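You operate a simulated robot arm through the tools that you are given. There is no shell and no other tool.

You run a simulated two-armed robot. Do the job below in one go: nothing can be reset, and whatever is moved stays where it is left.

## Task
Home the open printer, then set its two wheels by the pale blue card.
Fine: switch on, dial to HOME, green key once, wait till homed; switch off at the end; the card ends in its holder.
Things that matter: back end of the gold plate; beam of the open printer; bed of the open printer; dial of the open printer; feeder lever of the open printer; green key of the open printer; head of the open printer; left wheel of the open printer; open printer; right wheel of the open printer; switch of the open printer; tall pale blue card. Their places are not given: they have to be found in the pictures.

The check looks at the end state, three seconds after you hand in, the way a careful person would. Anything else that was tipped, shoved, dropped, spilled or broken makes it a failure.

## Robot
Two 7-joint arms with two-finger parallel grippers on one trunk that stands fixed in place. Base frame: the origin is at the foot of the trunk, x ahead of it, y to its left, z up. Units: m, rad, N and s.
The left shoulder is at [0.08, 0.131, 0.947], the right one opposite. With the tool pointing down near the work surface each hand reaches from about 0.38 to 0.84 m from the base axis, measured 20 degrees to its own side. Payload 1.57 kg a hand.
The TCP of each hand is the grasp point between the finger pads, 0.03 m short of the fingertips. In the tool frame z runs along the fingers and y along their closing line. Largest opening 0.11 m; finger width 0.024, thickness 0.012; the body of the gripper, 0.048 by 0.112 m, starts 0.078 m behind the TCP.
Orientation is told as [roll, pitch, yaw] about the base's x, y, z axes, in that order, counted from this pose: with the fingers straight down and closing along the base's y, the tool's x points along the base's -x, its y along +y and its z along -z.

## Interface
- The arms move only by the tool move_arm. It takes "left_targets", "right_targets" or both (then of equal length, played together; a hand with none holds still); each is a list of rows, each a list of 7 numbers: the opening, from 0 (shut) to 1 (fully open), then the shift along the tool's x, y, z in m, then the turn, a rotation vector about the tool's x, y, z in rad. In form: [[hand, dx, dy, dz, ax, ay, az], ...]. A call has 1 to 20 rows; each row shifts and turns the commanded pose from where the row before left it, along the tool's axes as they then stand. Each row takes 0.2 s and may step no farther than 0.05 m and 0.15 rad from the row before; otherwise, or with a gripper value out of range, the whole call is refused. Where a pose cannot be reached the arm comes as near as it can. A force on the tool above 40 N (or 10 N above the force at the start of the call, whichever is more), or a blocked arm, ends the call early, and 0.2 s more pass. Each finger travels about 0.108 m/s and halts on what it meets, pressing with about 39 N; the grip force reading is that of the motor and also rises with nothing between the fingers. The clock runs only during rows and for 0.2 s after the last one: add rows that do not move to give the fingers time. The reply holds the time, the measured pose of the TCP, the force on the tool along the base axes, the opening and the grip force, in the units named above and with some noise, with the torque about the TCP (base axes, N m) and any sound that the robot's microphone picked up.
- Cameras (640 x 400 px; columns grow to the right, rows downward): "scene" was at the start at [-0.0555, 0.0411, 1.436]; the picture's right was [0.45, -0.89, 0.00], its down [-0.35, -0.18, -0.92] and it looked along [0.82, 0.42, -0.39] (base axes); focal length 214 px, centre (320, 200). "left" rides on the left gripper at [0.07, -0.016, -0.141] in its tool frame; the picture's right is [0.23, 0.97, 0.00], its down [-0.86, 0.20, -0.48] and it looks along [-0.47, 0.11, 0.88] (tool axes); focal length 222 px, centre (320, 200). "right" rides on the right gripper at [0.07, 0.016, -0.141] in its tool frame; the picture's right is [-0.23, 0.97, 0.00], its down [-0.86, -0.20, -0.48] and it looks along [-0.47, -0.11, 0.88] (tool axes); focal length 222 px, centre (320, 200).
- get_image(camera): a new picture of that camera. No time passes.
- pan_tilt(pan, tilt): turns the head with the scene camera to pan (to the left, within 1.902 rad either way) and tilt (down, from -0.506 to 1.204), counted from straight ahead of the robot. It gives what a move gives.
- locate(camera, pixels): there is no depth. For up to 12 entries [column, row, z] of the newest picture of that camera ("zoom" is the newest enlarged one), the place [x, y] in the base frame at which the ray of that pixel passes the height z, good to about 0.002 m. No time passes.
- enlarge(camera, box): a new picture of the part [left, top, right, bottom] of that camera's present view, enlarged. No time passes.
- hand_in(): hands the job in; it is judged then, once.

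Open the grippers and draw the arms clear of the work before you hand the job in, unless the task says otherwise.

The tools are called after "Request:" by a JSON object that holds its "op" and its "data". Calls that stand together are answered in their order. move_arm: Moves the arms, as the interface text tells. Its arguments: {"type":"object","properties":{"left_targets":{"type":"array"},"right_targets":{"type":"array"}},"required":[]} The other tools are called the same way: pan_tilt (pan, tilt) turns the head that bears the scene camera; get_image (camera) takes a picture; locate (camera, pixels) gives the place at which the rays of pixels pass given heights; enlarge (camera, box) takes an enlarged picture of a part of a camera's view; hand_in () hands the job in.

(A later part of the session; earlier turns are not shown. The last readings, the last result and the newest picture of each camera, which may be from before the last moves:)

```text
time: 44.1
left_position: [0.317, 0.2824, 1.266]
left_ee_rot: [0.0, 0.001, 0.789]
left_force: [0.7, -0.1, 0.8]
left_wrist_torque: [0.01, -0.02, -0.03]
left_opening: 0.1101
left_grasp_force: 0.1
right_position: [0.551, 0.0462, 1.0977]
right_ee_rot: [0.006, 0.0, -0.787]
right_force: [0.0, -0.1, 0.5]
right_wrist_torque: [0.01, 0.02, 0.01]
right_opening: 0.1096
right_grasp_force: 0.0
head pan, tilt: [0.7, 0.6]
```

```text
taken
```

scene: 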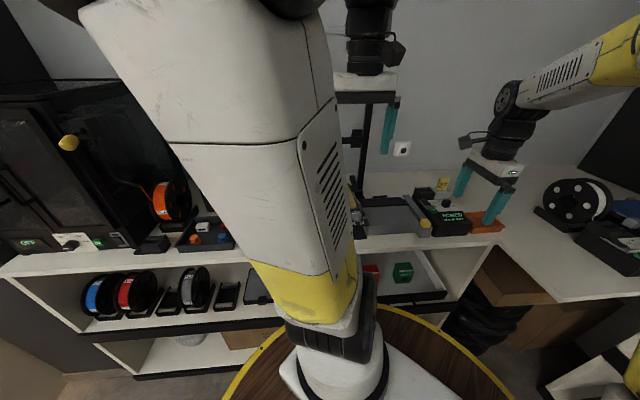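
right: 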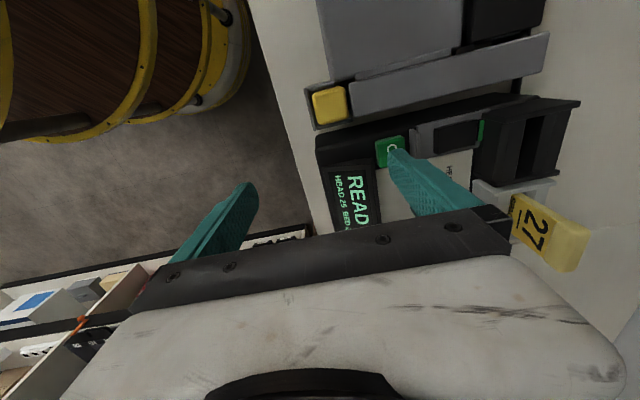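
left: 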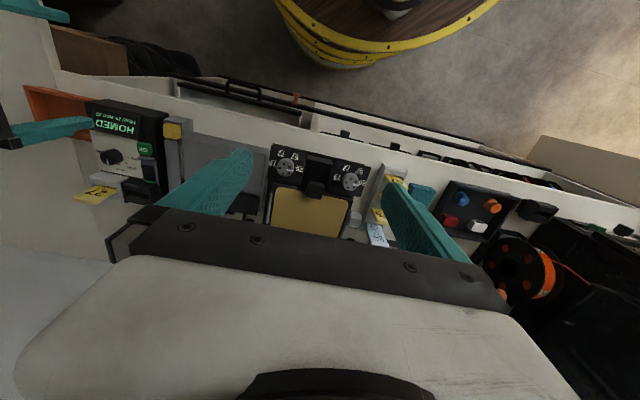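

I zoom the left camera on the two wheels.

Request:
{"op": "enlarge", "data": {"camera": "left", "box": [262, 135, 382, 225]}}

Request:
{"op": "locate", "data": {"camera": "left", "pixels": [[286, 168, 0.95], [286, 168, 1.0], [351, 182, 0.95], [351, 182, 1.0], [272, 230, 0.95], [342, 240, 0.95]]}}

Request:
{"op": "get_image", "data": {"camera": "right"}}

```text
4.44 times, centred on (322, 180) of left
```

zoom: 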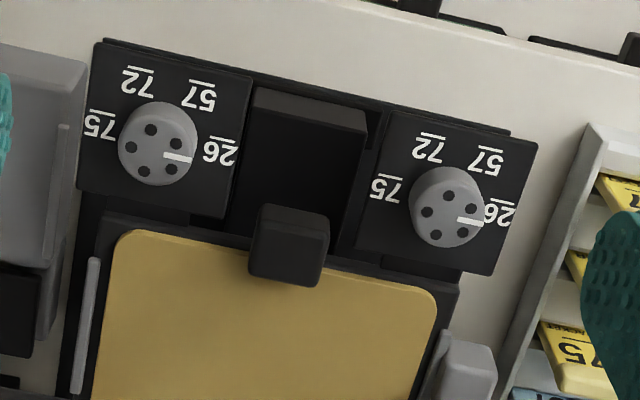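

```text
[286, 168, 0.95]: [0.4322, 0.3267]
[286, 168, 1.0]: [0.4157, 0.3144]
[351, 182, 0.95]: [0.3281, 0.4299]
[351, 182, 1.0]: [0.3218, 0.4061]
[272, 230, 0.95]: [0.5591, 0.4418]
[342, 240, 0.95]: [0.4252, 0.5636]
```

```text
taken
```

right: 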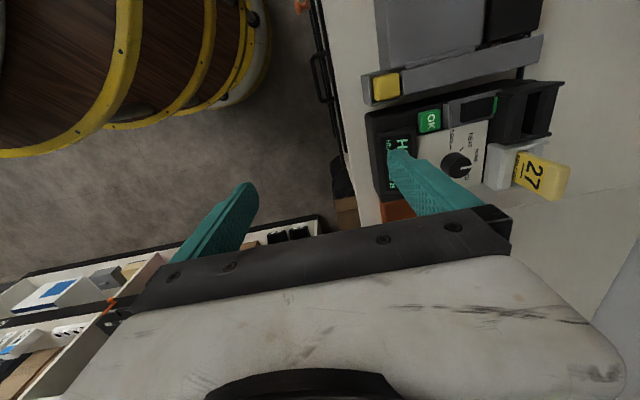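

Both wheels now point at 26; 57 lies counter-clockwise (seen from above) toward the front. I lower the left hand for a closer, more precise view.

Request:
{"op": "move_arm", "data": {"left_targets": [[1, -0.012, -0.002, 0.045, 0, 0, 0], [1, -0.012, -0.002, 0.045, 0, 0, 0], [1, -0.012, -0.001, 0.045, 0, 0, 0], [1, 0, 0, 0, 0, 0, 0]]}}

Request:
{"op": "get_image", "data": {"camera": "left"}}

Request:
{"op": "enlarge", "data": {"camera": "left", "box": [240, 100, 400, 220]}}

```text
time: 45.1
left_position: [0.3454, 0.3075, 1.1307]
left_ee_rot: [0.0, 0.001, 0.786]
left_force: [-0.8, 0.3, -0.3]
left_wrist_torque: [0.0, 0.01, 0.02]
left_opening: 0.1101
left_grasp_force: 0.1
right_position: [0.5503, 0.0459, 1.0979]
right_ee_rot: [0.006, -0.001, -0.787]
right_force: [0.2, -0.8, -0.7]
right_wrist_torque: [0.01, -0.01, -0.02]
right_opening: 0.11
right_grasp_force: 0.1
head pan, tilt: [0.7, 0.6]
```

```text
taken
```

left: 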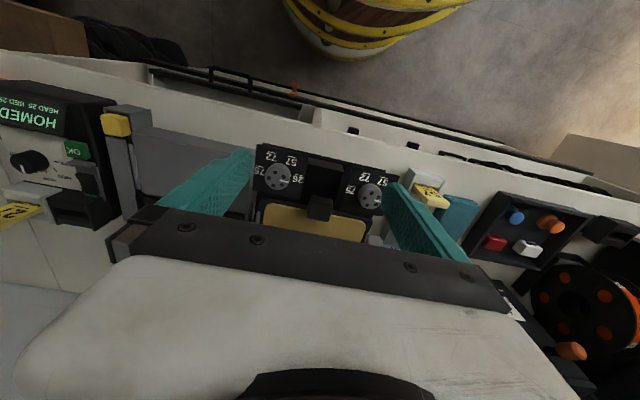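

```text
3.33 times, centred on (320, 160) of left
```

zoom: 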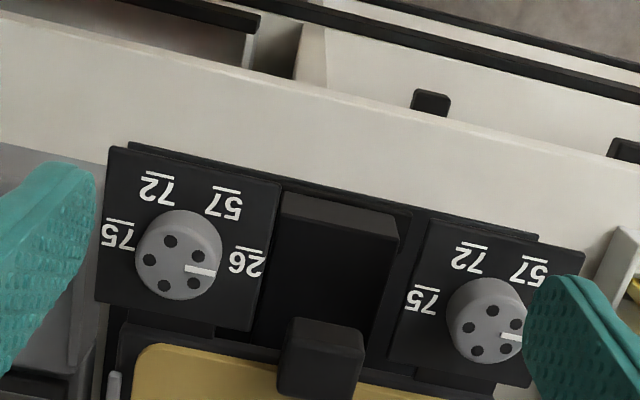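

I take rays of wheel centres and label marks from this closer pose for triangulation.

Request:
{"op": "locate", "data": {"camera": "zoom", "pixels": [[178, 262, 0.95], [178, 262, 1.0], [490, 325, 0.95], [490, 325, 1.0], [160, 190, 0.96], [223, 205, 0.96], [246, 263, 0.96], [117, 237, 0.96], [186, 268, 0.98], [214, 270, 0.98]]}}

```text
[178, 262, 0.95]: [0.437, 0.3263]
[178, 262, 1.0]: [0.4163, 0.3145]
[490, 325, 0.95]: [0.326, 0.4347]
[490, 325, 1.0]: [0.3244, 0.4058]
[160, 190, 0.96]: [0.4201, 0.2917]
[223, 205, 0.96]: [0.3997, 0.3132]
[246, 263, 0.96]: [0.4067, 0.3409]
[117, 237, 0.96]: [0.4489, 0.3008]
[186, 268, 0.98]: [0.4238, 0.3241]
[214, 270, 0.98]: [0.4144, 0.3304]
```

Two left-camera poses suggest the wheel tops at z≈1.0. I cross-check with the scene ray of the right wheel (356.5,215) from before.

Request:
{"op": "locate", "data": {"camera": "scene", "pixels": [[356.5, 214.5, 0.95], [356.5, 214.5, 0.98], [356.5, 214.5, 1.0], [356.5, 214.5, 1.02]]}}

```text
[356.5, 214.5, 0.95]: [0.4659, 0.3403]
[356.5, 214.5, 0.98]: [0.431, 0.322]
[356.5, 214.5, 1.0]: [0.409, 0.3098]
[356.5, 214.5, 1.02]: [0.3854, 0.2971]
```

The cross-check gives the wheel top at z≈0.989, centres right ≈ (0.4205,0.317), left ≈ (0.324,0.411). I look at clearances around the wheels: bed edge, spine block, grey device.

Request:
{"op": "enlarge", "data": {"camera": "left", "box": [245, 135, 325, 225]}}

Request:
{"op": "locate", "data": {"camera": "left", "pixels": [[256, 202, 0.98], [286, 207, 0.98], [283, 200, 0.98], [252, 145, 0.98], [304, 155, 0.98], [295, 199, 0.98], [249, 191, 0.98], [318, 198, 0.99], [309, 160, 0.98]]}}

```text
4.44 times, centred on (285, 180) of left
```

zoom: 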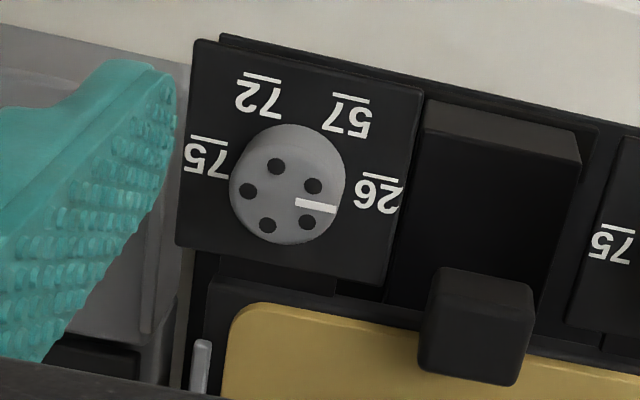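

```text
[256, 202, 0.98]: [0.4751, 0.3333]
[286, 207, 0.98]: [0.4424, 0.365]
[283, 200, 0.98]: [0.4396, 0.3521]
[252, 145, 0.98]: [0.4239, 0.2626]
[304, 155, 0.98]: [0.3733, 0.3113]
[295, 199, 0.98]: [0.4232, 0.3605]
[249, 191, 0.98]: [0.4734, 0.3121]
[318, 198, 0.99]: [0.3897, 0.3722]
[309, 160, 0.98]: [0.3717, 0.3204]
```

I locate label centres and the pointer line for the right wheel in this zoom.

Request:
{"op": "locate", "data": {"camera": "zoom", "pixels": [[258, 98, 0.972], [347, 117, 0.972], [377, 193, 0.972], [205, 158, 0.972], [285, 193, 0.99], [296, 202, 0.99], [336, 209, 0.99], [229, 190, 0.99], [344, 190, 0.99], [195, 42, 0.972], [423, 92, 0.972], [176, 243, 0.972]]}}

```text
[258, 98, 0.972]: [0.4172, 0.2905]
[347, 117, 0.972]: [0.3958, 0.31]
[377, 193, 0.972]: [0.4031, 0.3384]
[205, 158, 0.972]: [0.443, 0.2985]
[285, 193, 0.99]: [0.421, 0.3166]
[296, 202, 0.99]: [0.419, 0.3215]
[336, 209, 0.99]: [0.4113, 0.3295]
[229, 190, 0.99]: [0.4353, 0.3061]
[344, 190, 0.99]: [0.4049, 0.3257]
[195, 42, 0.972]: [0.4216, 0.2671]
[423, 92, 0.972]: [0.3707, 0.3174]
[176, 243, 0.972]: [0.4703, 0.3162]
```

Labels are 60° apart (26 at 135°, 57 at 195°), and the pointer is at ≈134°, so each wheel must turn +60° (counter-clockwise from above). I check the height of the grey device right of the wheel plate.

Request:
{"op": "enlarge", "data": {"camera": "scene", "box": [335, 185, 435, 245]}}

Request:
{"op": "enlarge", "data": {"camera": "left", "box": [100, 80, 280, 220]}}

```text
6.40 times, centred on (385, 215) of scene
```

zoom: 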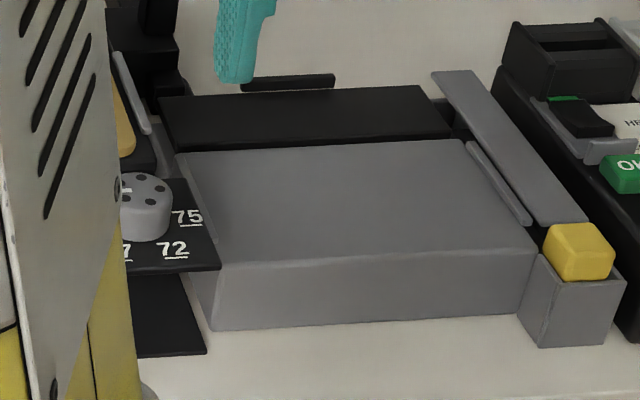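

```text
2.86 times, centred on (190, 150) of left
```

zoom: 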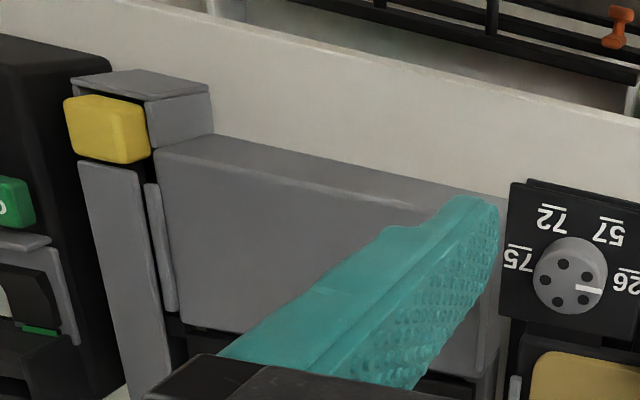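

I triangulate the device's front-left top corner: left camera (220.8,152.1), scene (369.7,225.2), and the plate's front-right corner.

Request:
{"op": "locate", "data": {"camera": "left", "pixels": [[220.8, 152.1, 0.94], [220.8, 152.1, 0.96], [220.8, 152.1, 0.98], [256.8, 144, 0.96], [256.8, 144, 0.98]]}}

Request:
{"op": "locate", "data": {"camera": "scene", "pixels": [[369.7, 225.2, 0.94], [369.7, 225.2, 0.96], [369.7, 225.2, 0.98], [369.4, 225.6, 0.96], [369.4, 225.6, 0.98], [358.0, 212.3, 0.98], [358.0, 212.3, 1.0]]}}

```text
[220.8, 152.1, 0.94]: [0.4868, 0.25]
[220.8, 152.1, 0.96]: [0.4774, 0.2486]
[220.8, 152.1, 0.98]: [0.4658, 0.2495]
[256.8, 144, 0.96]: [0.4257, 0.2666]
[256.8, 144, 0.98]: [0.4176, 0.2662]
```

```text
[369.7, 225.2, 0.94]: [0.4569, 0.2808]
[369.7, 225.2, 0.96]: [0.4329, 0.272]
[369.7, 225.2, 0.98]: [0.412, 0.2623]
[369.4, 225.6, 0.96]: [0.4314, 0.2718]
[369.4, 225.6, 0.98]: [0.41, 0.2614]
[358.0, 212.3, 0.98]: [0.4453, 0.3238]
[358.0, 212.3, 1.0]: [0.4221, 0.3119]
```

The plate is at z≈0.969. I triangulate the device via its front-right top corner instead.

Request:
{"op": "locate", "data": {"camera": "left", "pixels": [[132.3, 133.2, 0.94], [132.3, 133.2, 0.96], [132.3, 133.2, 0.98]]}}

Request:
{"op": "locate", "data": {"camera": "scene", "pixels": [[418.6, 223.1, 0.94], [418.6, 223.1, 0.96], [418.6, 223.1, 0.98], [368.2, 235.3, 0.92], [368.2, 235.3, 0.9]]}}

```text
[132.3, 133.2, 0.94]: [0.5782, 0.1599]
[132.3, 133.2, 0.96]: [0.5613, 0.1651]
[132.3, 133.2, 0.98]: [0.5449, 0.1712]
```

```text
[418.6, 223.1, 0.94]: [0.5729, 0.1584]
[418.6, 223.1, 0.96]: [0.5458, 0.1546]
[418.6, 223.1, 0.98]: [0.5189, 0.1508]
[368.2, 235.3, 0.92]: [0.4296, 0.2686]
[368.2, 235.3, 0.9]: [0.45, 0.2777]
```

The device top is at only ≈0.935, below the plate (0.969), so only the bed behind limits the fingers. I bring the left hand above the right wheel with yaw ≈0.26 and opening 0.055.

Request:
{"op": "move_arm", "data": {"left_targets": [[0.5, -0.03, -0.0235, 0.02, 0, 0, 0], [0.5, -0.03, -0.0235, 0.02, 0, 0, 0], [0.5, 0, 0, 0, 0, 0, 0.131], [0.5, 0, 0, 0, 0, 0, 0.131], [0.5, 0, 0, 0, 0, 0, 0.131], [0.5, 0, 0, 0, 0, 0, 0.131], [0.5, 0, 0, 0, 0, 0, 0]]}}

Request:
{"op": "get_image", "data": {"camera": "left"}}

Request:
{"op": "get_image", "data": {"camera": "scene"}}

```text
time: 46.7
left_position: [0.4217, 0.3132, 1.0905]
left_ee_rot: [-0.001, 0.001, 0.261]
left_force: [-0.2, -0.5, 0.0]
left_wrist_torque: [0.0, -0.01, 0.01]
left_opening: 0.0549
left_grasp_force: 0.0
right_position: [0.5513, 0.0471, 1.0959]
right_ee_rot: [0.007, 0.0, -0.788]
right_force: [0.7, -0.1, 0.4]
right_wrist_torque: [-0.02, -0.04, -0.01]
right_opening: 0.1099
right_grasp_force: 0.0
head pan, tilt: [0.7, 0.6]
```

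```text
taken
```

left: 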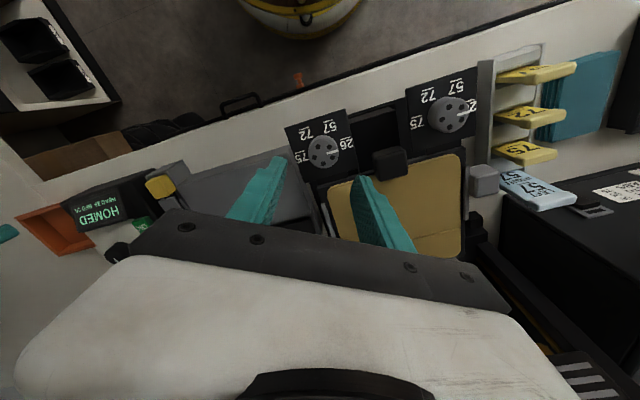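

```text
taken
```

scene: 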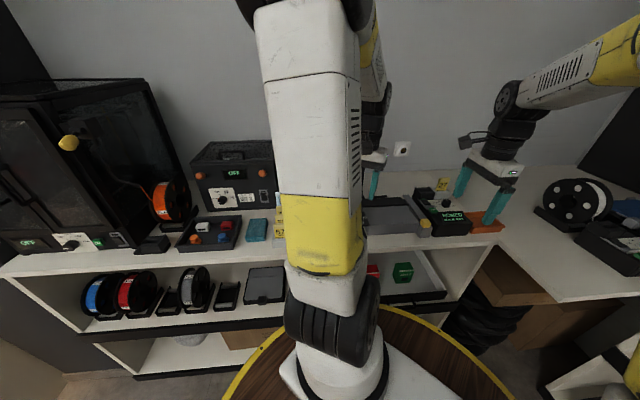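

From here the right wheel is at left (324,150) between the finger tips. I zoom to refine its centre.

Request:
{"op": "enlarge", "data": {"camera": "left", "box": [270, 100, 380, 190]}}

```text
4.44 times, centred on (325, 145) of left
```

zoom: 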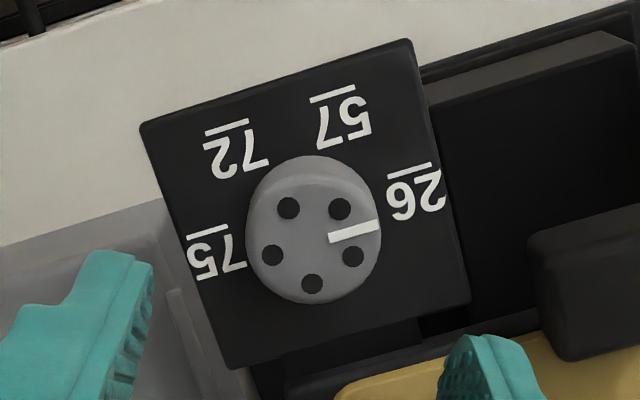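

The hole pattern gives the wheel centre at zoom (312,242). I locate it together with labels.

Request:
{"op": "locate", "data": {"camera": "zoom", "pixels": [[312, 242, 0.989], [312, 242, 0.985], [379, 226, 0.989], [330, 237, 0.989], [344, 116, 0.969], [416, 195, 0.969], [236, 152, 0.969], [217, 253, 0.969], [143, 125, 0.969], [410, 42, 0.969], [468, 300, 0.969]]}}

```text
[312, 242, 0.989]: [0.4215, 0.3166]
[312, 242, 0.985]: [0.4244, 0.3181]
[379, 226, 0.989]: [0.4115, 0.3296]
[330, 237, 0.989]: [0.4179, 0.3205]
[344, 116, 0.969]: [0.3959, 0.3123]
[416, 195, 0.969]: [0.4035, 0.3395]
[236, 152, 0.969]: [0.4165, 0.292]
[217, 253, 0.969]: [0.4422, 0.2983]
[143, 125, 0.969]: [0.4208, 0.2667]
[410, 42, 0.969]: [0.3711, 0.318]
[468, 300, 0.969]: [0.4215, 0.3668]
```

Wheel centre (0.4215,0.3166) is confirmed; 57 is +61° from the present pointer. I shift 3 mm in y and descend part of the way.

Request:
{"op": "move_arm", "data": {"left_targets": [[0.5, -0.0007, 0.0033, 0.02, 0, 0, 0], [0.5, 0, 0, 0.03, 0, 0, 0], [0.5, 0, 0, 0.015, 0, 0, 0], [0.5, 0, 0, 0, 0, 0, 0]]}}

Request:
{"op": "get_image", "data": {"camera": "left"}}

Request:
{"op": "enlarge", "data": {"camera": "left", "box": [230, 90, 430, 240]}}

```text
time: 47.7
left_position: [0.4202, 0.3153, 1.024]
left_ee_rot: [0.001, -0.001, 0.263]
left_force: [-0.3, -0.2, 0.7]
left_wrist_torque: [-0.01, -0.02, -0.01]
left_opening: 0.055
left_grasp_force: 0.1
right_position: [0.5516, 0.0472, 1.0968]
right_ee_rot: [0.006, 0.0, -0.787]
right_force: [-0.3, 0.2, -0.8]
right_wrist_torque: [0.03, -0.02, 0.03]
right_opening: 0.1102
right_grasp_force: 0.0
head pan, tilt: [0.7, 0.6]
```

```text
taken
```

left: 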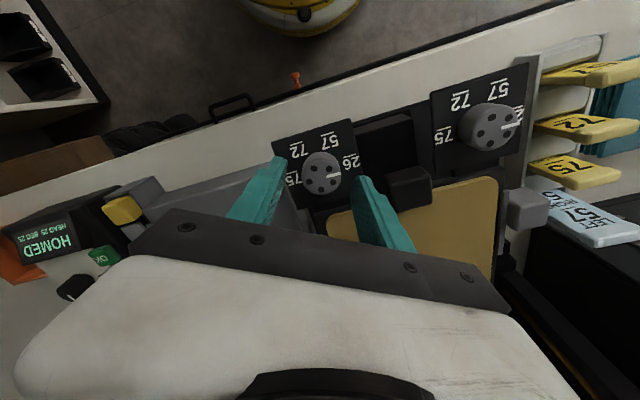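

```text
2.67 times, centred on (330, 165) of left
```

zoom: 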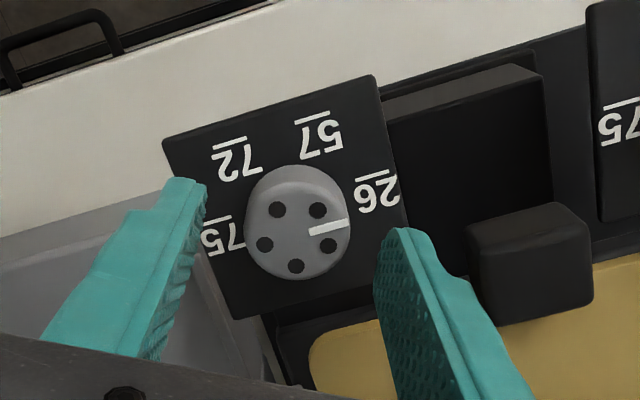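

The knob sits between the finger tips with good margins. I correct 1–2 mm, descend to z≈1.004, and close on the wheel.

Request:
{"op": "move_arm", "data": {"left_targets": [[0.5, -0.0016, 0.001, 0.008, 0, 0, 0], [0.5, 0, 0, 0.008, 0, 0, 0], [0.5, 0, 0, 0.004, 0, 0, 0], [0.5, 0, 0, 0, 0, 0, 0], [0.15, 0, 0, 0, 0, 0, 0], [0.15, 0, 0, 0, 0, 0, 0], [0.15, 0, 0, 0, 0, 0, 0]]}}

Request:
{"op": "enlarge", "data": {"camera": "left", "box": [230, 90, 430, 240]}}

```text
time: 49.3
left_position: [0.4209, 0.3172, 1.0049]
left_ee_rot: [-0.001, 0.0, 0.263]
left_force: [-2.8, 7.7, -3.3]
left_wrist_torque: [0.42, -0.14, 0.03]
left_opening: 0.0331
left_grasp_force: 40.9
right_position: [0.5507, 0.0465, 1.0985]
right_ee_rot: [0.007, 0.0, -0.786]
right_force: [-0.1, 0.5, 0.2]
right_wrist_torque: [0.0, -0.01, -0.02]
right_opening: 0.11
right_grasp_force: 0.1
head pan, tilt: [0.7, 0.6]
```

```text
2.67 times, centred on (330, 165) of left
```

zoom: 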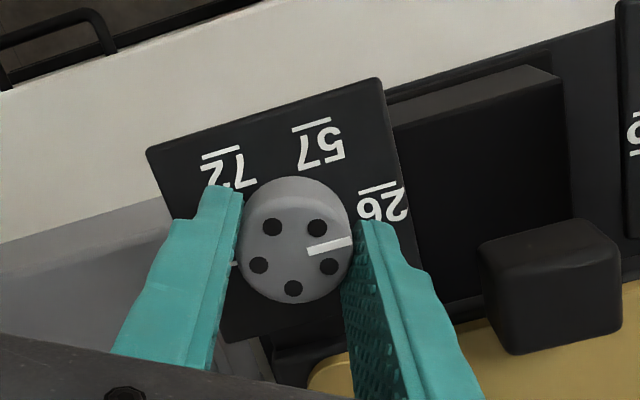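

The grip is firm (opening 0.033). I turn the wheel by +1.065 rad about the vertical (counter-clockwise from above).

Request:
{"op": "move_arm", "data": {"left_targets": [[0.15, 0, 0, 0, 0, 0, -0.1], [0.15, 0, 0, 0, 0, 0, -0.14], [0.15, 0, 0, 0, 0, 0, -0.14], [0.15, 0, 0, 0, 0, 0, -0.14], [0.15, 0, 0, 0, 0, 0, -0.14], [0.15, 0, 0, 0, 0, 0, -0.14], [0.15, 0, 0, 0, 0, 0, -0.14], [0.15, 0, 0, 0, 0, 0, -0.125], [0.15, 0, 0, 0, 0, 0, 0]]}}

Request:
{"op": "get_image", "data": {"camera": "left"}}

Request:
{"op": "enlarge", "data": {"camera": "left", "box": [230, 90, 430, 240]}}

```text
time: 51.3
left_position: [0.4218, 0.3186, 1.0051]
left_ee_rot: [0.002, 0.002, 1.328]
left_force: [-23.1, 12.1, -14.7]
left_wrist_torque: [-0.08, 0.85, -0.06]
left_opening: 0.0333
left_grasp_force: 40.9
right_position: [0.5508, 0.0474, 1.0976]
right_ee_rot: [0.007, -0.002, -0.787]
right_force: [1.4, -0.1, -0.1]
right_wrist_torque: [-0.02, 0.0, 0.0]
right_opening: 0.1101
right_grasp_force: 0.1
head pan, tilt: [0.7, 0.6]
```

```text
taken
```

left: 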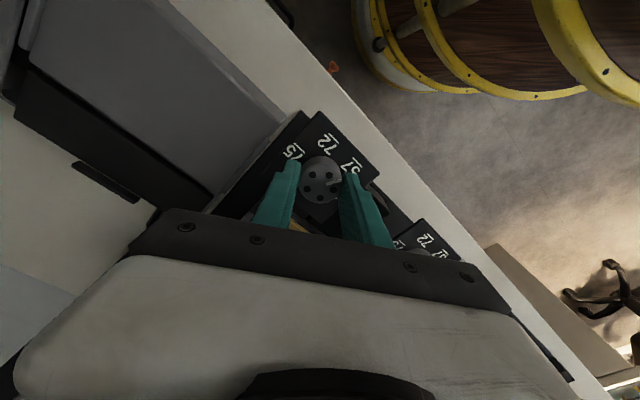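

```text
2.67 times, centred on (330, 165) of left
```

zoom: 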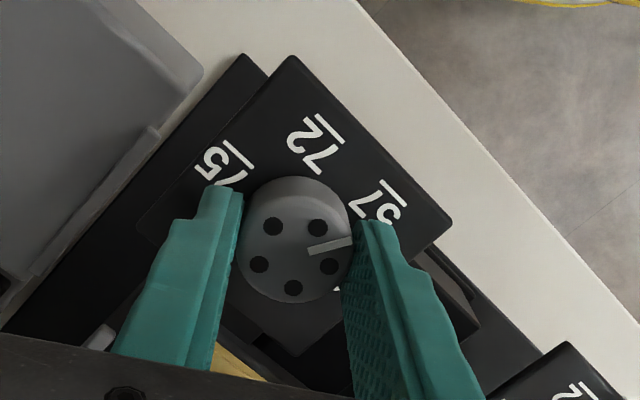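

The wheel followed and its line points at 57. I ease the side force, open, lift, and check.

Request:
{"op": "move_arm", "data": {"left_targets": [[0.15, 0, 0.001, 0, 0, 0, 0], [0.5, 0, 0, 0, 0, 0, 0], [0.5, 0, 0, 0, 0, 0, 0], [0.5, 0, 0, -0.02, 0, 0, 0], [0.5, 0, 0, -0.04, 0, 0, 0], [0.5, 0, 0, 0, 0, 0, 0]]}}

Request:
{"op": "get_image", "data": {"camera": "left"}}

Request:
{"op": "enlarge", "data": {"camera": "left", "box": [270, 90, 390, 190]}}

```text
time: 52.7
left_position: [0.4221, 0.3179, 1.064]
left_ee_rot: [0.0, 0.0, 1.326]
left_force: [0.0, -0.5, -0.2]
left_wrist_torque: [0.01, 0.0, -0.03]
left_opening: 0.055
left_grasp_force: 0.0
right_position: [0.5512, 0.0467, 1.0988]
right_ee_rot: [0.008, -0.001, -0.786]
right_force: [-0.3, -0.8, -0.1]
right_wrist_torque: [-0.04, 0.0, 0.03]
right_opening: 0.1098
right_grasp_force: 0.1
head pan, tilt: [0.7, 0.6]
```

```text
taken
```

left: 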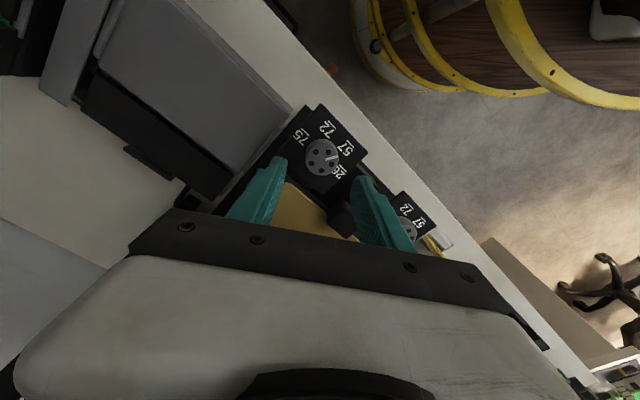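

```text
4.00 times, centred on (330, 140) of left
```

zoom: 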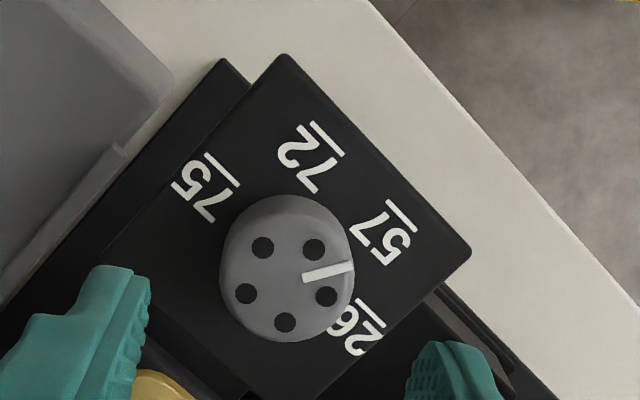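

I compute the pointer angle against the labels from this view.

Request:
{"op": "locate", "data": {"camera": "zoom", "pixels": [[287, 281.6, 0.989], [302, 278, 0.989], [353, 267, 0.989], [383, 230, 0.969], [360, 325, 0.969], [310, 158, 0.969], [207, 187, 0.969], [398, 212, 0.969]]}}

```text
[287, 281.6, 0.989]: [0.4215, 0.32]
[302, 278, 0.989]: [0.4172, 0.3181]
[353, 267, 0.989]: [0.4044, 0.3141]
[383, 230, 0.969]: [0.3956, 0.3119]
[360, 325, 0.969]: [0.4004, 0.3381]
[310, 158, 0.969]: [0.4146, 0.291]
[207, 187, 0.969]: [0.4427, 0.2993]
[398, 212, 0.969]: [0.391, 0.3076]
```

The pointer is at ≈197° with 57 at ≈190–197°: the right wheel is set. I raise the left hand, turn to yaw 0.785, and move over to the left wheel.

Request:
{"op": "move_arm", "data": {"left_targets": [[0.5, 0, 0, -0.04, 0, 0, 0], [0.5, 0, 0, 0, 0, 0, 0.135], [0.5, 0, 0, 0, 0, 0, 0.135], [0.5, 0, 0, 0, 0, 0, 0.135], [0.5, 0, 0, 0, 0, 0, 0.135], [0.5, 0.001, 0.045, 0, 0, 0, 0], [0.5, 0.001, 0.045, 0, 0, 0, 0], [0.5, 0.001, 0.045, 0, 0, 0, 0], [0.5, 0, 0, 0, 0, 0, 0]]}}

Request:
{"op": "get_image", "data": {"camera": "left"}}

Request:
{"op": "enlarge", "data": {"camera": "left", "box": [250, 80, 410, 200]}}

```text
time: 54.7
left_position: [0.3226, 0.4106, 1.1085]
left_ee_rot: [0.001, 0.001, 0.786]
left_force: [-0.4, -0.4, 0.1]
left_wrist_torque: [0.04, -0.02, 0.0]
left_opening: 0.0547
left_grasp_force: 0.1
right_position: [0.5508, 0.0468, 1.0975]
right_ee_rot: [0.008, -0.001, -0.787]
right_force: [-0.6, 0.4, 0.2]
right_wrist_torque: [0.01, 0.01, -0.01]
right_opening: 0.1098
right_grasp_force: 0.0
head pan, tilt: [0.7, 0.6]
```

```text
taken
```

left: 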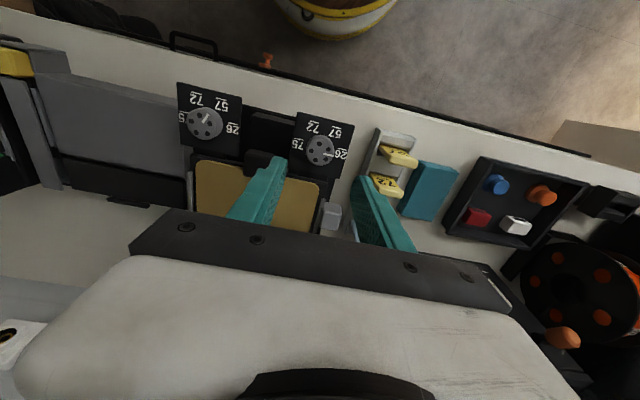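

```text
3.33 times, centred on (330, 140) of left
```

zoom: 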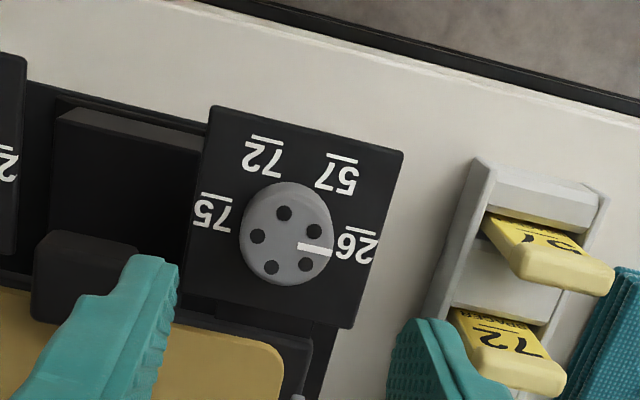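

The left wheel is at zoom (288,237) and the card rack stands to its left. I locate wheel, labels and the rack's right side.

Request:
{"op": "locate", "data": {"camera": "zoom", "pixels": [[285, 239, 0.989], [299, 244, 0.989], [334, 249, 0.989], [338, 172, 0.969], [357, 245, 0.969], [263, 155, 0.969], [212, 210, 0.969], [402, 150, 0.969], [352, 325, 0.969], [478, 160, 0.95], [478, 160, 0.97], [425, 320, 0.97]]}}

```text
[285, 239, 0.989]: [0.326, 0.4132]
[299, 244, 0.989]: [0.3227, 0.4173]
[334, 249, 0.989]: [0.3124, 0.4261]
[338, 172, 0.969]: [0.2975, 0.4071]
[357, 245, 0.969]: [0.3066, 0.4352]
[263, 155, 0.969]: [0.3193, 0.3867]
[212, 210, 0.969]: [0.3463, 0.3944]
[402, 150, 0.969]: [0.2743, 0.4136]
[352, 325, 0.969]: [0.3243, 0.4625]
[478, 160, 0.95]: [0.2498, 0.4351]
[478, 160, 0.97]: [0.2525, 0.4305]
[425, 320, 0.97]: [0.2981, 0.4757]
```

Left wheel centre ≈ (0.326,0.4135); rack side is at e≈−0.126, leaving about 2 cm. I turn to yaw 0.262 over it and descend part-way.

Request:
{"op": "move_arm", "data": {"left_targets": [[0.5, -0.0045, 0, 0, 0, 0, 0], [0.5, 0, 0, 0, 0, 0, 0.131], [0.5, 0, 0, 0, 0, 0, 0.131], [0.5, 0, 0, 0, 0, 0, 0.131], [0.5, 0, 0, 0, 0, 0, 0.131], [0.5, 0, 0, 0.04, 0, 0, 0], [0.5, 0, 0, 0.04, 0, 0, 0], [0.5, 0, 0, 0, 0, 0, 0]]}}

Request:
{"op": "get_image", "data": {"camera": "left"}}

Request:
{"op": "enlarge", "data": {"camera": "left", "box": [230, 90, 430, 240]}}

```text
time: 56.5
left_position: [0.3278, 0.4157, 1.0257]
left_ee_rot: [-0.001, -0.002, 0.263]
left_force: [-0.4, -0.8, 0.6]
left_wrist_torque: [0.0, -0.01, -0.01]
left_opening: 0.055
left_grasp_force: 0.1
right_position: [0.5504, 0.0462, 1.0973]
right_ee_rot: [0.007, -0.002, -0.786]
right_force: [0.7, -0.1, 0.1]
right_wrist_torque: [-0.03, -0.03, 0.02]
right_opening: 0.1099
right_grasp_force: 0.1
head pan, tilt: [0.7, 0.6]
```

```text
taken
```

left: 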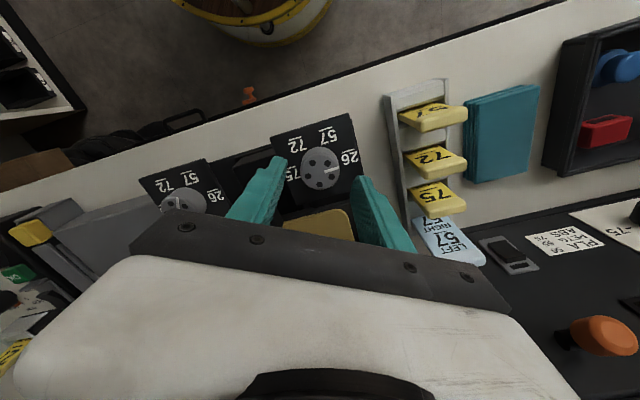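

```text
2.67 times, centred on (330, 165) of left
```

zoom: 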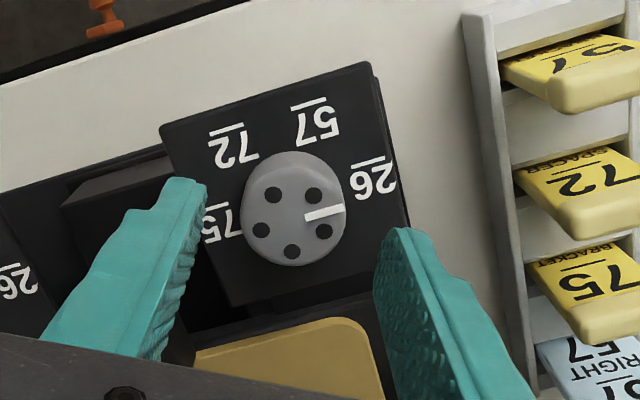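

I refine the wheel's centre from this closer view (holes average at zoom (292,220)).

Request:
{"op": "locate", "data": {"camera": "zoom", "pixels": [[292, 220, 0.989], [292, 220, 0.985], [305, 217, 0.989], [343, 208, 0.989], [317, 123, 0.969], [372, 182, 0.969]]}}

```text
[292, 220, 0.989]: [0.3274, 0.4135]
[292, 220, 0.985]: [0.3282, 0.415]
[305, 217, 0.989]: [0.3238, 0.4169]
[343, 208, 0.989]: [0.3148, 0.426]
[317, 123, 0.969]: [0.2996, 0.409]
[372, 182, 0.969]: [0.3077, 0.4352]
```

Centre ≈ (0.327,0.4135), about 2 mm off the TCP; I correct, descend to z≈1.004, and close.

Request:
{"op": "move_arm", "data": {"left_targets": [[0.5, 0.0018, -0.0018, 0.009, 0, 0, 0], [0.5, 0, 0, 0.008, 0, 0, 0], [0.5, 0, 0, 0.0045, 0, 0, 0], [0.5, 0, 0, 0, 0, 0, 0], [0.15, 0, 0, 0, 0, 0, 0], [0.15, 0, 0, 0, 0, 0, 0], [0.15, 0, 0, 0, 0, 0, 0]]}}

Request:
{"op": "enlarge", "data": {"camera": "left", "box": [230, 90, 430, 240]}}

```text
time: 58.1
left_position: [0.3267, 0.4138, 1.0039]
left_ee_rot: [0.003, 0.0, 0.263]
left_force: [-1.9, 11.9, 18.3]
left_wrist_torque: [0.21, 0.12, 0.16]
left_opening: 0.0342
left_grasp_force: 10.0
right_position: [0.5497, 0.0464, 1.0972]
right_ee_rot: [0.008, -0.002, -0.787]
right_force: [-0.3, -0.4, 0.1]
right_wrist_torque: [-0.02, 0.01, 0.03]
right_opening: 0.1102
right_grasp_force: 0.2
head pan, tilt: [0.7, 0.6]
```

```text
2.67 times, centred on (330, 165) of left
```

zoom: 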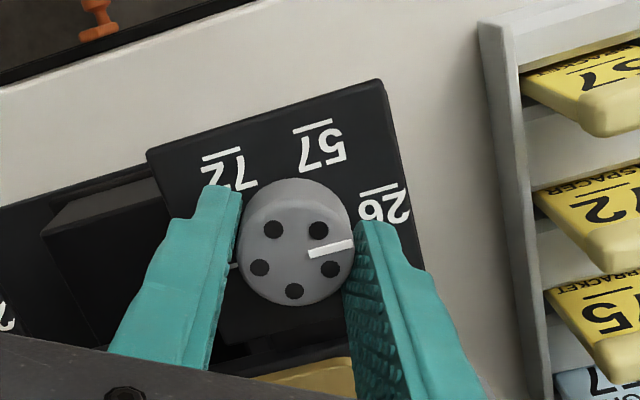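

The wheel is gripped, with an odd 18 N upward reading. I hold a moment, easing up by 1 mm, to see it settle.

Request:
{"op": "move_arm", "data": {"left_targets": [[0.15, 0, 0, -0.001, 0, 0, 0], [0.15, 0, 0, 0, 0, 0, 0]]}}

```text
time: 58.7
left_position: [0.3253, 0.4131, 1.0049]
left_ee_rot: [0.0, -0.001, 0.264]
left_force: [-4.8, 17.1, 2.8]
left_wrist_torque: [0.59, -0.14, -0.01]
left_opening: 0.0341
left_grasp_force: 9.8
right_position: [0.5502, 0.0477, 1.0973]
right_ee_rot: [0.006, -0.003, -0.787]
right_force: [-0.3, 1.0, -0.2]
right_wrist_torque: [-0.02, 0.0, 0.01]
right_opening: 0.11
right_grasp_force: 0.1
head pan, tilt: [0.7, 0.6]
```

The +17 N along y says the wheel's axis lies a bit further to +y. I shift the hand 1.5 mm that way.

Request:
{"op": "move_arm", "data": {"left_targets": [[0.15, 0, 0.0015, 0, 0, 0, 0], [0.15, 0, 0, 0, 0, 0, 0], [0.15, 0, 0, 0, 0, 0, 0]]}}

```text
time: 59.5
left_position: [0.3252, 0.4118, 1.0041]
left_ee_rot: [-0.001, 0.003, 0.263]
left_force: [-7.9, 6.8, 0.8]
left_wrist_torque: [0.26, -0.01, 0.12]
left_opening: 0.0335
left_grasp_force: 41.0
right_position: [0.5502, 0.047, 1.0975]
right_ee_rot: [0.008, -0.004, -0.787]
right_force: [0.4, -0.1, 0.2]
right_wrist_torque: [-0.02, -0.01, 0.01]
right_opening: 0.1098
right_grasp_force: 0.1
head pan, tilt: [0.7, 0.6]
```

Now the grip is full (41 N) and side forces are small. I turn the left wheel by +1.05 rad.

Request:
{"op": "move_arm", "data": {"left_targets": [[0.15, 0, 0, 0, 0, 0, -0.1], [0.15, 0, 0, 0, 0, 0, -0.14], [0.15, 0, 0, 0, 0, 0, -0.14], [0.15, 0, 0, 0, 0, 0, -0.14], [0.15, 0, 0, 0, 0, 0, -0.14], [0.15, 0, 0, 0, 0, 0, -0.14], [0.15, 0, 0, 0, 0, 0, -0.14], [0.15, 0, 0, 0, 0, 0, -0.11], [0.15, 0, 0, 0, 0, 0, 0]]}}

Request:
{"op": "enlarge", "data": {"camera": "left", "box": [230, 90, 430, 240]}}

```text
time: 61.5
left_position: [0.3245, 0.4145, 1.0044]
left_ee_rot: [0.002, 0.001, 1.313]
left_force: [-18.7, 6.6, -27.5]
left_wrist_torque: [0.31, 0.39, -0.01]
left_opening: 0.0335
left_grasp_force: 41.1
right_position: [0.5503, 0.0475, 1.0976]
right_ee_rot: [0.007, -0.003, -0.787]
right_force: [0.1, -0.4, 0.0]
right_wrist_torque: [0.0, 0.03, 0.01]
right_opening: 0.1099
right_grasp_force: 0.1
head pan, tilt: [0.7, 0.6]
```

```text
2.67 times, centred on (330, 165) of left
```

zoom: 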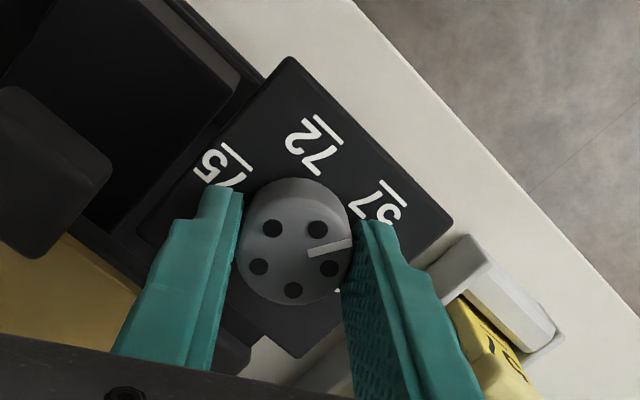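

The left wheel's line points at 57 just as the right one did. I ease, open, lift, and verify.

Request:
{"op": "move_arm", "data": {"left_targets": [[0.15, 0, 0.001, 0.001, 0, 0, 0], [0.5, 0, 0, 0, 0, 0, 0], [0.5, 0, 0, 0, 0, 0, 0], [0.5, 0, 0, -0.02, 0, 0, 0], [0.5, 0, 0, -0.04, 0, 0, 0], [0.5, 0, 0, 0, 0, 0, 0]]}}

Request:
{"op": "get_image", "data": {"camera": "left"}}

Request:
{"op": "enlarge", "data": {"camera": "left", "box": [270, 90, 390, 190]}}

```text
time: 62.9
left_position: [0.3233, 0.4157, 1.0645]
left_ee_rot: [-0.001, 0.0, 1.313]
left_force: [0.3, 0.0, 1.0]
left_wrist_torque: [-0.02, -0.02, -0.01]
left_opening: 0.055
left_grasp_force: 0.0
right_position: [0.5513, 0.0458, 1.0975]
right_ee_rot: [0.007, -0.002, -0.787]
right_force: [0.4, 0.6, -0.1]
right_wrist_torque: [0.01, -0.02, -0.01]
right_opening: 0.1101
right_grasp_force: 0.1
head pan, tilt: [0.7, 0.6]
```

```text
taken
```

left: 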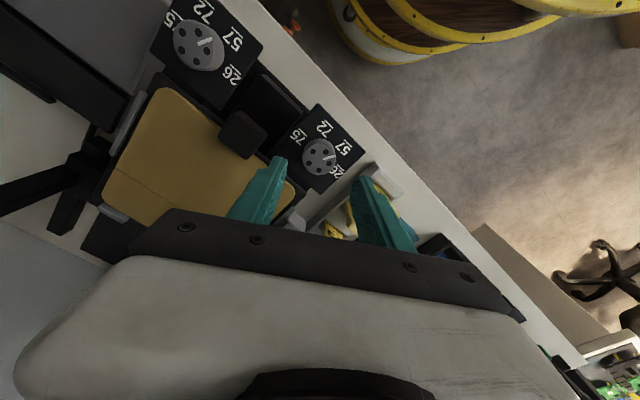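

```text
4.00 times, centred on (330, 140) of left
```

zoom: 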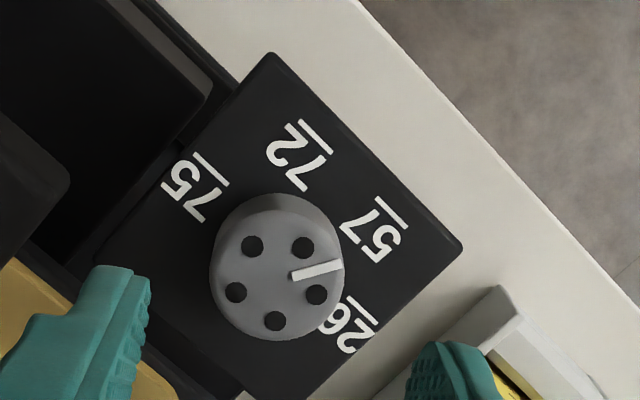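

I compute the left wheel's pointer angle from this view.

Request:
{"op": "locate", "data": {"camera": "zoom", "pixels": [[276.6, 280, 0.989], [292, 275, 0.989], [343, 264, 0.989], [374, 229, 0.969], [347, 325, 0.969], [300, 157, 0.969], [196, 187, 0.969]]}}

```text
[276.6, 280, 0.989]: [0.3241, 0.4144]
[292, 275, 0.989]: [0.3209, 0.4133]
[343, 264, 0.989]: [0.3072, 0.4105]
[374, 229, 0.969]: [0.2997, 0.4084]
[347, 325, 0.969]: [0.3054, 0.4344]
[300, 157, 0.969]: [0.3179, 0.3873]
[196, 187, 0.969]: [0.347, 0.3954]
```

The left pointer is at ≈192–193° with 57 at ≈194°. I raise and back off the left hand to view both wheels at once.

Request:
{"op": "move_arm", "data": {"left_targets": [[0.5, 0, 0, -0.045, 0, 0, 0], [0.5, 0, 0, -0.045, 0, 0, 0], [0.5, 0, 0, 0, 0, 0, 0.135], [0.5, 0, 0, 0, 0, 0, 0.135], [0.5, 0, 0, 0, 0, 0, 0.135], [0.5, 0, 0, 0, 0, 0, 0.125], [1, 0.02, -0.04, 0, 0, 0, 0], [1, 0.02, -0.04, 0, 0, 0, 0], [1, 0, 0, 0, 0, 0, 0]]}}

Request:
{"op": "get_image", "data": {"camera": "left"}}

Request:
{"op": "enlarge", "data": {"camera": "left", "box": [250, 100, 400, 210]}}

```text
time: 64.9
left_position: [0.3527, 0.3265, 1.1534]
left_ee_rot: [0.001, -0.001, 0.782]
left_force: [0.3, 0.0, -1.5]
left_wrist_torque: [0.02, 0.01, 0.01]
left_opening: 0.11
left_grasp_force: 0.2
right_position: [0.5508, 0.0454, 1.0964]
right_ee_rot: [0.007, -0.001, -0.788]
right_force: [0.0, 0.1, 0.2]
right_wrist_torque: [0.04, -0.02, 0.01]
right_opening: 0.1099
right_grasp_force: 0.1
head pan, tilt: [0.7, 0.6]
```

```text
taken
```

left: 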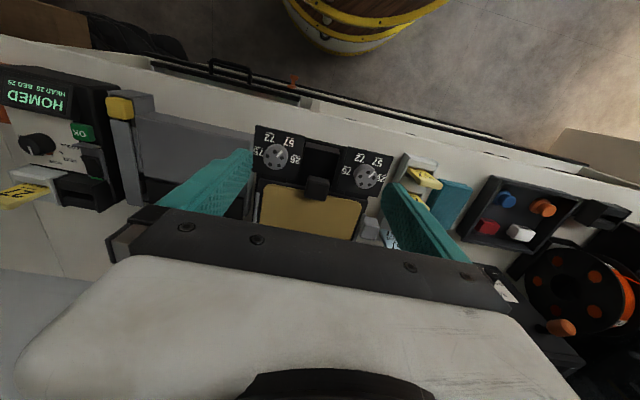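

```text
3.64 times, centred on (325, 155) of left
```

zoom: 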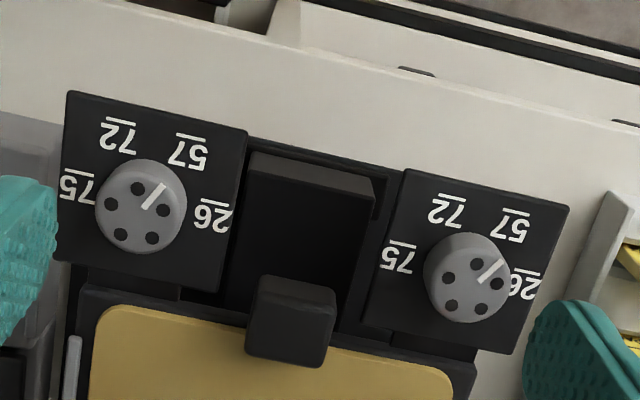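

Both white lines point toward 57 in this view. I verify numerically.

Request:
{"op": "locate", "data": {"camera": "zoom", "pixels": [[145, 208, 0.989], [164, 185, 0.989], [139, 214, 0.989], [188, 153, 0.969], [482, 281, 0.989], [501, 262, 0.989], [474, 286, 0.989], [511, 226, 0.969], [211, 216, 0.969], [526, 287, 0.969]]}}

```text
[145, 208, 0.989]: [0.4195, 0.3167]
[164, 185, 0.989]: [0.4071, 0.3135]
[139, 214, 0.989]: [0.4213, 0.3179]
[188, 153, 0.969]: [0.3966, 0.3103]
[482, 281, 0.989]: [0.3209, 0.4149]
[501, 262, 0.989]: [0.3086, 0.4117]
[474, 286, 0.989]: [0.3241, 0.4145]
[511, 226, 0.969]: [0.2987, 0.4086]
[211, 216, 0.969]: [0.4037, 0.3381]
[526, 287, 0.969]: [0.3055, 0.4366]
```

Right pointer ≈194.5° (57 at ≈197°), left ≈194.6° (57 at ≈193°): both set. I retract the left arm upward and back along its earlier path.

Request:
{"op": "move_arm", "data": {"left_targets": [[1, 0, 0, -0.038, 0, 0, 0], [1, 0, 0, -0.038, 0, 0, 0], [1, 0, 0, -0.038, 0, 0, 0], [1, 0, 0, -0.036, 0, 0, 0], [1, 0, 0, 0, 0, 0, 0.1303], [1, 0, 0, 0, 0, 0, 0.1303], [1, 0, 0, 0, 0, 0, 0.1303], [1, 0, 0, 0, 0, 0, 0.1303], [1, 0, 0, 0, 0, 0, 0.1303], [1, 0, 0, 0, 0, 0, 0.1303], [1, 0.034, 0.035, 0, 0, 0, 0], [1, 0.034, 0.035, 0, 0, 0, 0], [1, 0.034, 0.035, 0, 0, 0, 0]]}}

Request:
{"op": "get_image", "data": {"camera": "left"}}

Request:
{"op": "enlarge", "data": {"camera": "scene", "box": [400, 170, 480, 240]}}

```text
time: 67.7
left_position: [0.2536, 0.4338, 1.3041]
left_ee_rot: [0.0, 0.0, 0.001]
left_force: [-0.2, -0.6, 0.6]
left_wrist_torque: [0.02, 0.04, 0.02]
left_opening: 0.1097
left_grasp_force: 0.1
right_position: [0.55, 0.0458, 1.097]
right_ee_rot: [0.01, -0.001, -0.787]
right_force: [0.3, -0.5, -0.4]
right_wrist_torque: [0.05, 0.04, 0.06]
right_opening: 0.1102
right_grasp_force: 0.1
head pan, tilt: [0.7, 0.6]
```

```text
taken
```

left: 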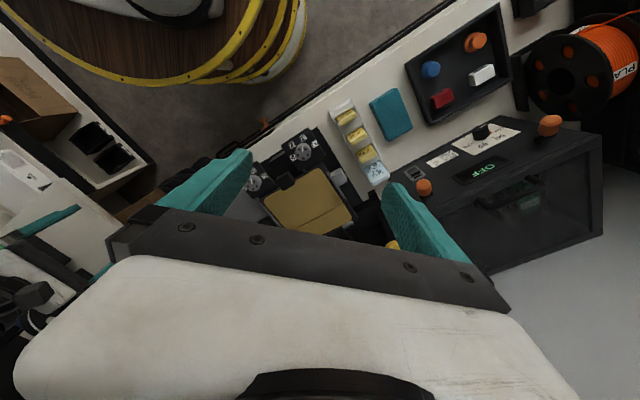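

```text
5.71 times, centred on (440, 205) of scene
```

zoom: 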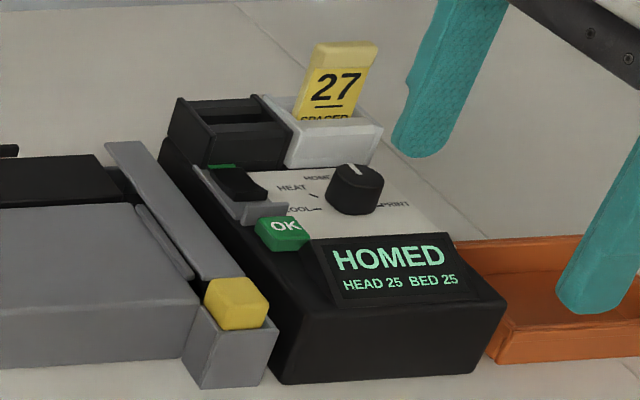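

The display reads HOMED, dial on HOME. I retract the left arm fully and, at the same time, shut the right gripper and turn it back to yaw ≈0.785.

Request:
{"op": "move_arm", "data": {"left_targets": [[1, 0.012, 0.045, 0, 0, 0, 0], [1, 0.012, 0.045, 0, 0, 0, 0], [1, 0.012, 0.045, 0, 0, 0, 0], [1, 0.012, 0.045, 0, 0, 0, 0], [1, 0.045, 0, 0, 0, 0, 0], [1, 0.045, 0, 0, 0, 0, 0], [1, 0.045, 0, 0, 0, 0, 0], [1, 0.045, 0, 0, 0, 0, 0], [1, 0.045, 0, 0, 0, 0, 0], [1, 0, 0, 0, 0, 0, 0], [1, 0, 0, 0, 0, 0, 0], [1, 0, 0, 0, 0, 0, 0]], "right_targets": [[0, 0, 0, -0.01, 0, 0, -0.143], [0, 0, 0, 0, 0, 0, -0.143], [0, 0, 0, 0, 0, 0, -0.143], [0, 0, 0, 0, 0, 0, -0.143], [0, 0, 0, 0, 0, 0, -0.143], [0, 0, 0, 0, 0, 0, -0.143], [0, 0, 0, 0, 0, 0, -0.143], [0, 0, 0, 0, 0, 0, -0.143], [0, 0, 0, 0, 0, 0, -0.143], [0, 0, 0, 0, 0, 0, -0.143], [0, 0, 0, 0, 0, 0, -0.143], [0, 0, 0, 0, 0, 0, 0]]}}

Request:
{"op": "get_image", "data": {"camera": "scene"}}

Request:
{"op": "get_image", "data": {"camera": "right"}}

```text
time: 70.3
left_position: [-0.0232, 0.6142, 1.3016]
left_ee_rot: [0.0, -0.001, 0.0]
left_force: [1.1, 0.0, 0.1]
left_wrist_torque: [0.01, 0.0, 0.01]
left_opening: 0.1099
left_grasp_force: 0.0
right_position: [0.5522, 0.0471, 1.1083]
right_ee_rot: [-0.002, -0.006, 0.786]
right_force: [1.1, -0.2, 0.9]
right_wrist_torque: [0.04, -0.01, -0.02]
right_opening: 0.0
right_grasp_force: 21.0
head pan, tilt: [0.7, 0.6]
```

```text
taken
```

scene: 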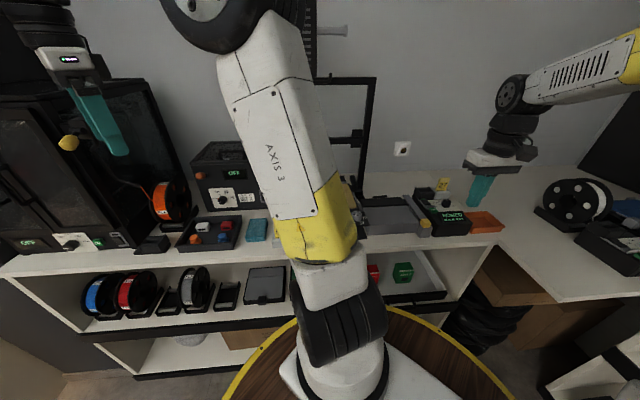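

```text
taken
```

right: 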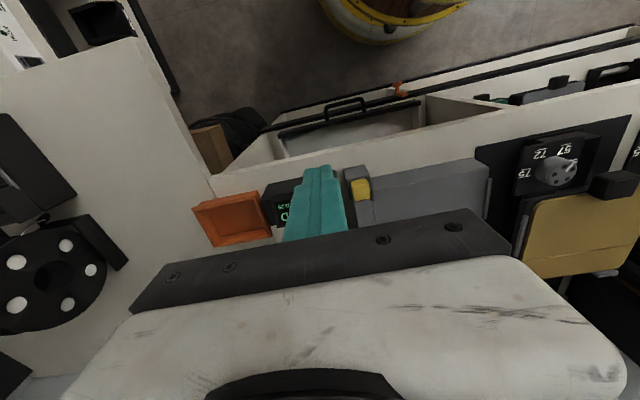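

Right TCP is at n≈0.424, e≈0.357. I move it over the raised front end of the paddle (n≈0.597) and lower to z≈1.02.

Request:
{"op": "move_arm", "data": {"right_targets": [[0, -0.0433, -0.0008, 0, 0, 0, 0], [0, -0.0433, -0.0008, 0, 0, 0, 0], [0, -0.0433, -0.0008, 0, 0, 0, 0], [0, -0.0433, -0.0008, 0, 0, 0, 0], [0, 0, 0, 0.045, 0, 0, 0], [0, 0, 0, 0.043, 0, 0, 0], [0, 0, 0, 0, 0, 0, 0]]}}

Request:
{"op": "enlarge", "data": {"camera": "scene", "box": [410, 170, 460, 220]}}

Request:
{"op": "enlarge", "data": {"camera": "right", "box": [260, 100, 380, 220]}}

```text
time: 71.9
left_position: [-0.0237, 0.6138, 1.2999]
left_ee_rot: [-0.001, 0.0, 0.001]
left_force: [0.0, -0.9, 0.7]
left_wrist_torque: [0.03, -0.02, 0.04]
left_opening: 0.11
left_grasp_force: 0.0
right_position: [0.6802, 0.1686, 1.0193]
right_ee_rot: [0.0, -0.007, 0.786]
right_force: [-0.1, 0.4, 0.0]
right_wrist_torque: [0.03, -0.01, 0.0]
right_opening: 0.0001
right_grasp_force: 20.9
head pan, tilt: [0.7, 0.6]
```

```text
8.00 times, centred on (435, 195) of scene
```

zoom: 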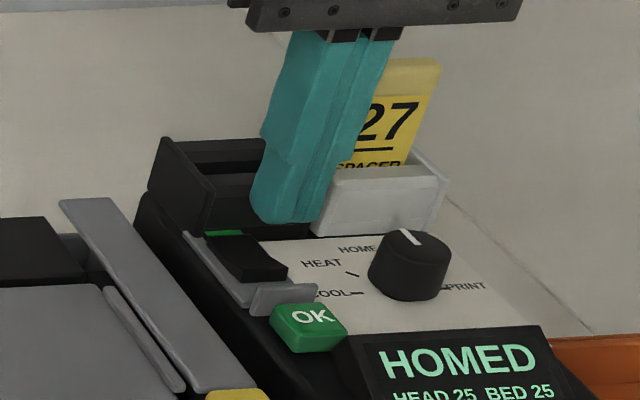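

```text
3.33 times, centred on (320, 160) of right
```

zoom: 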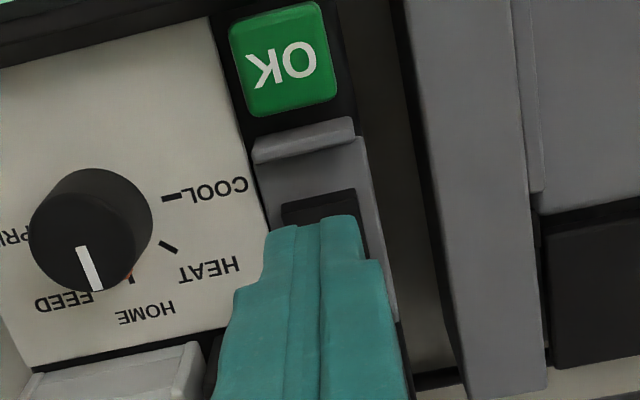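

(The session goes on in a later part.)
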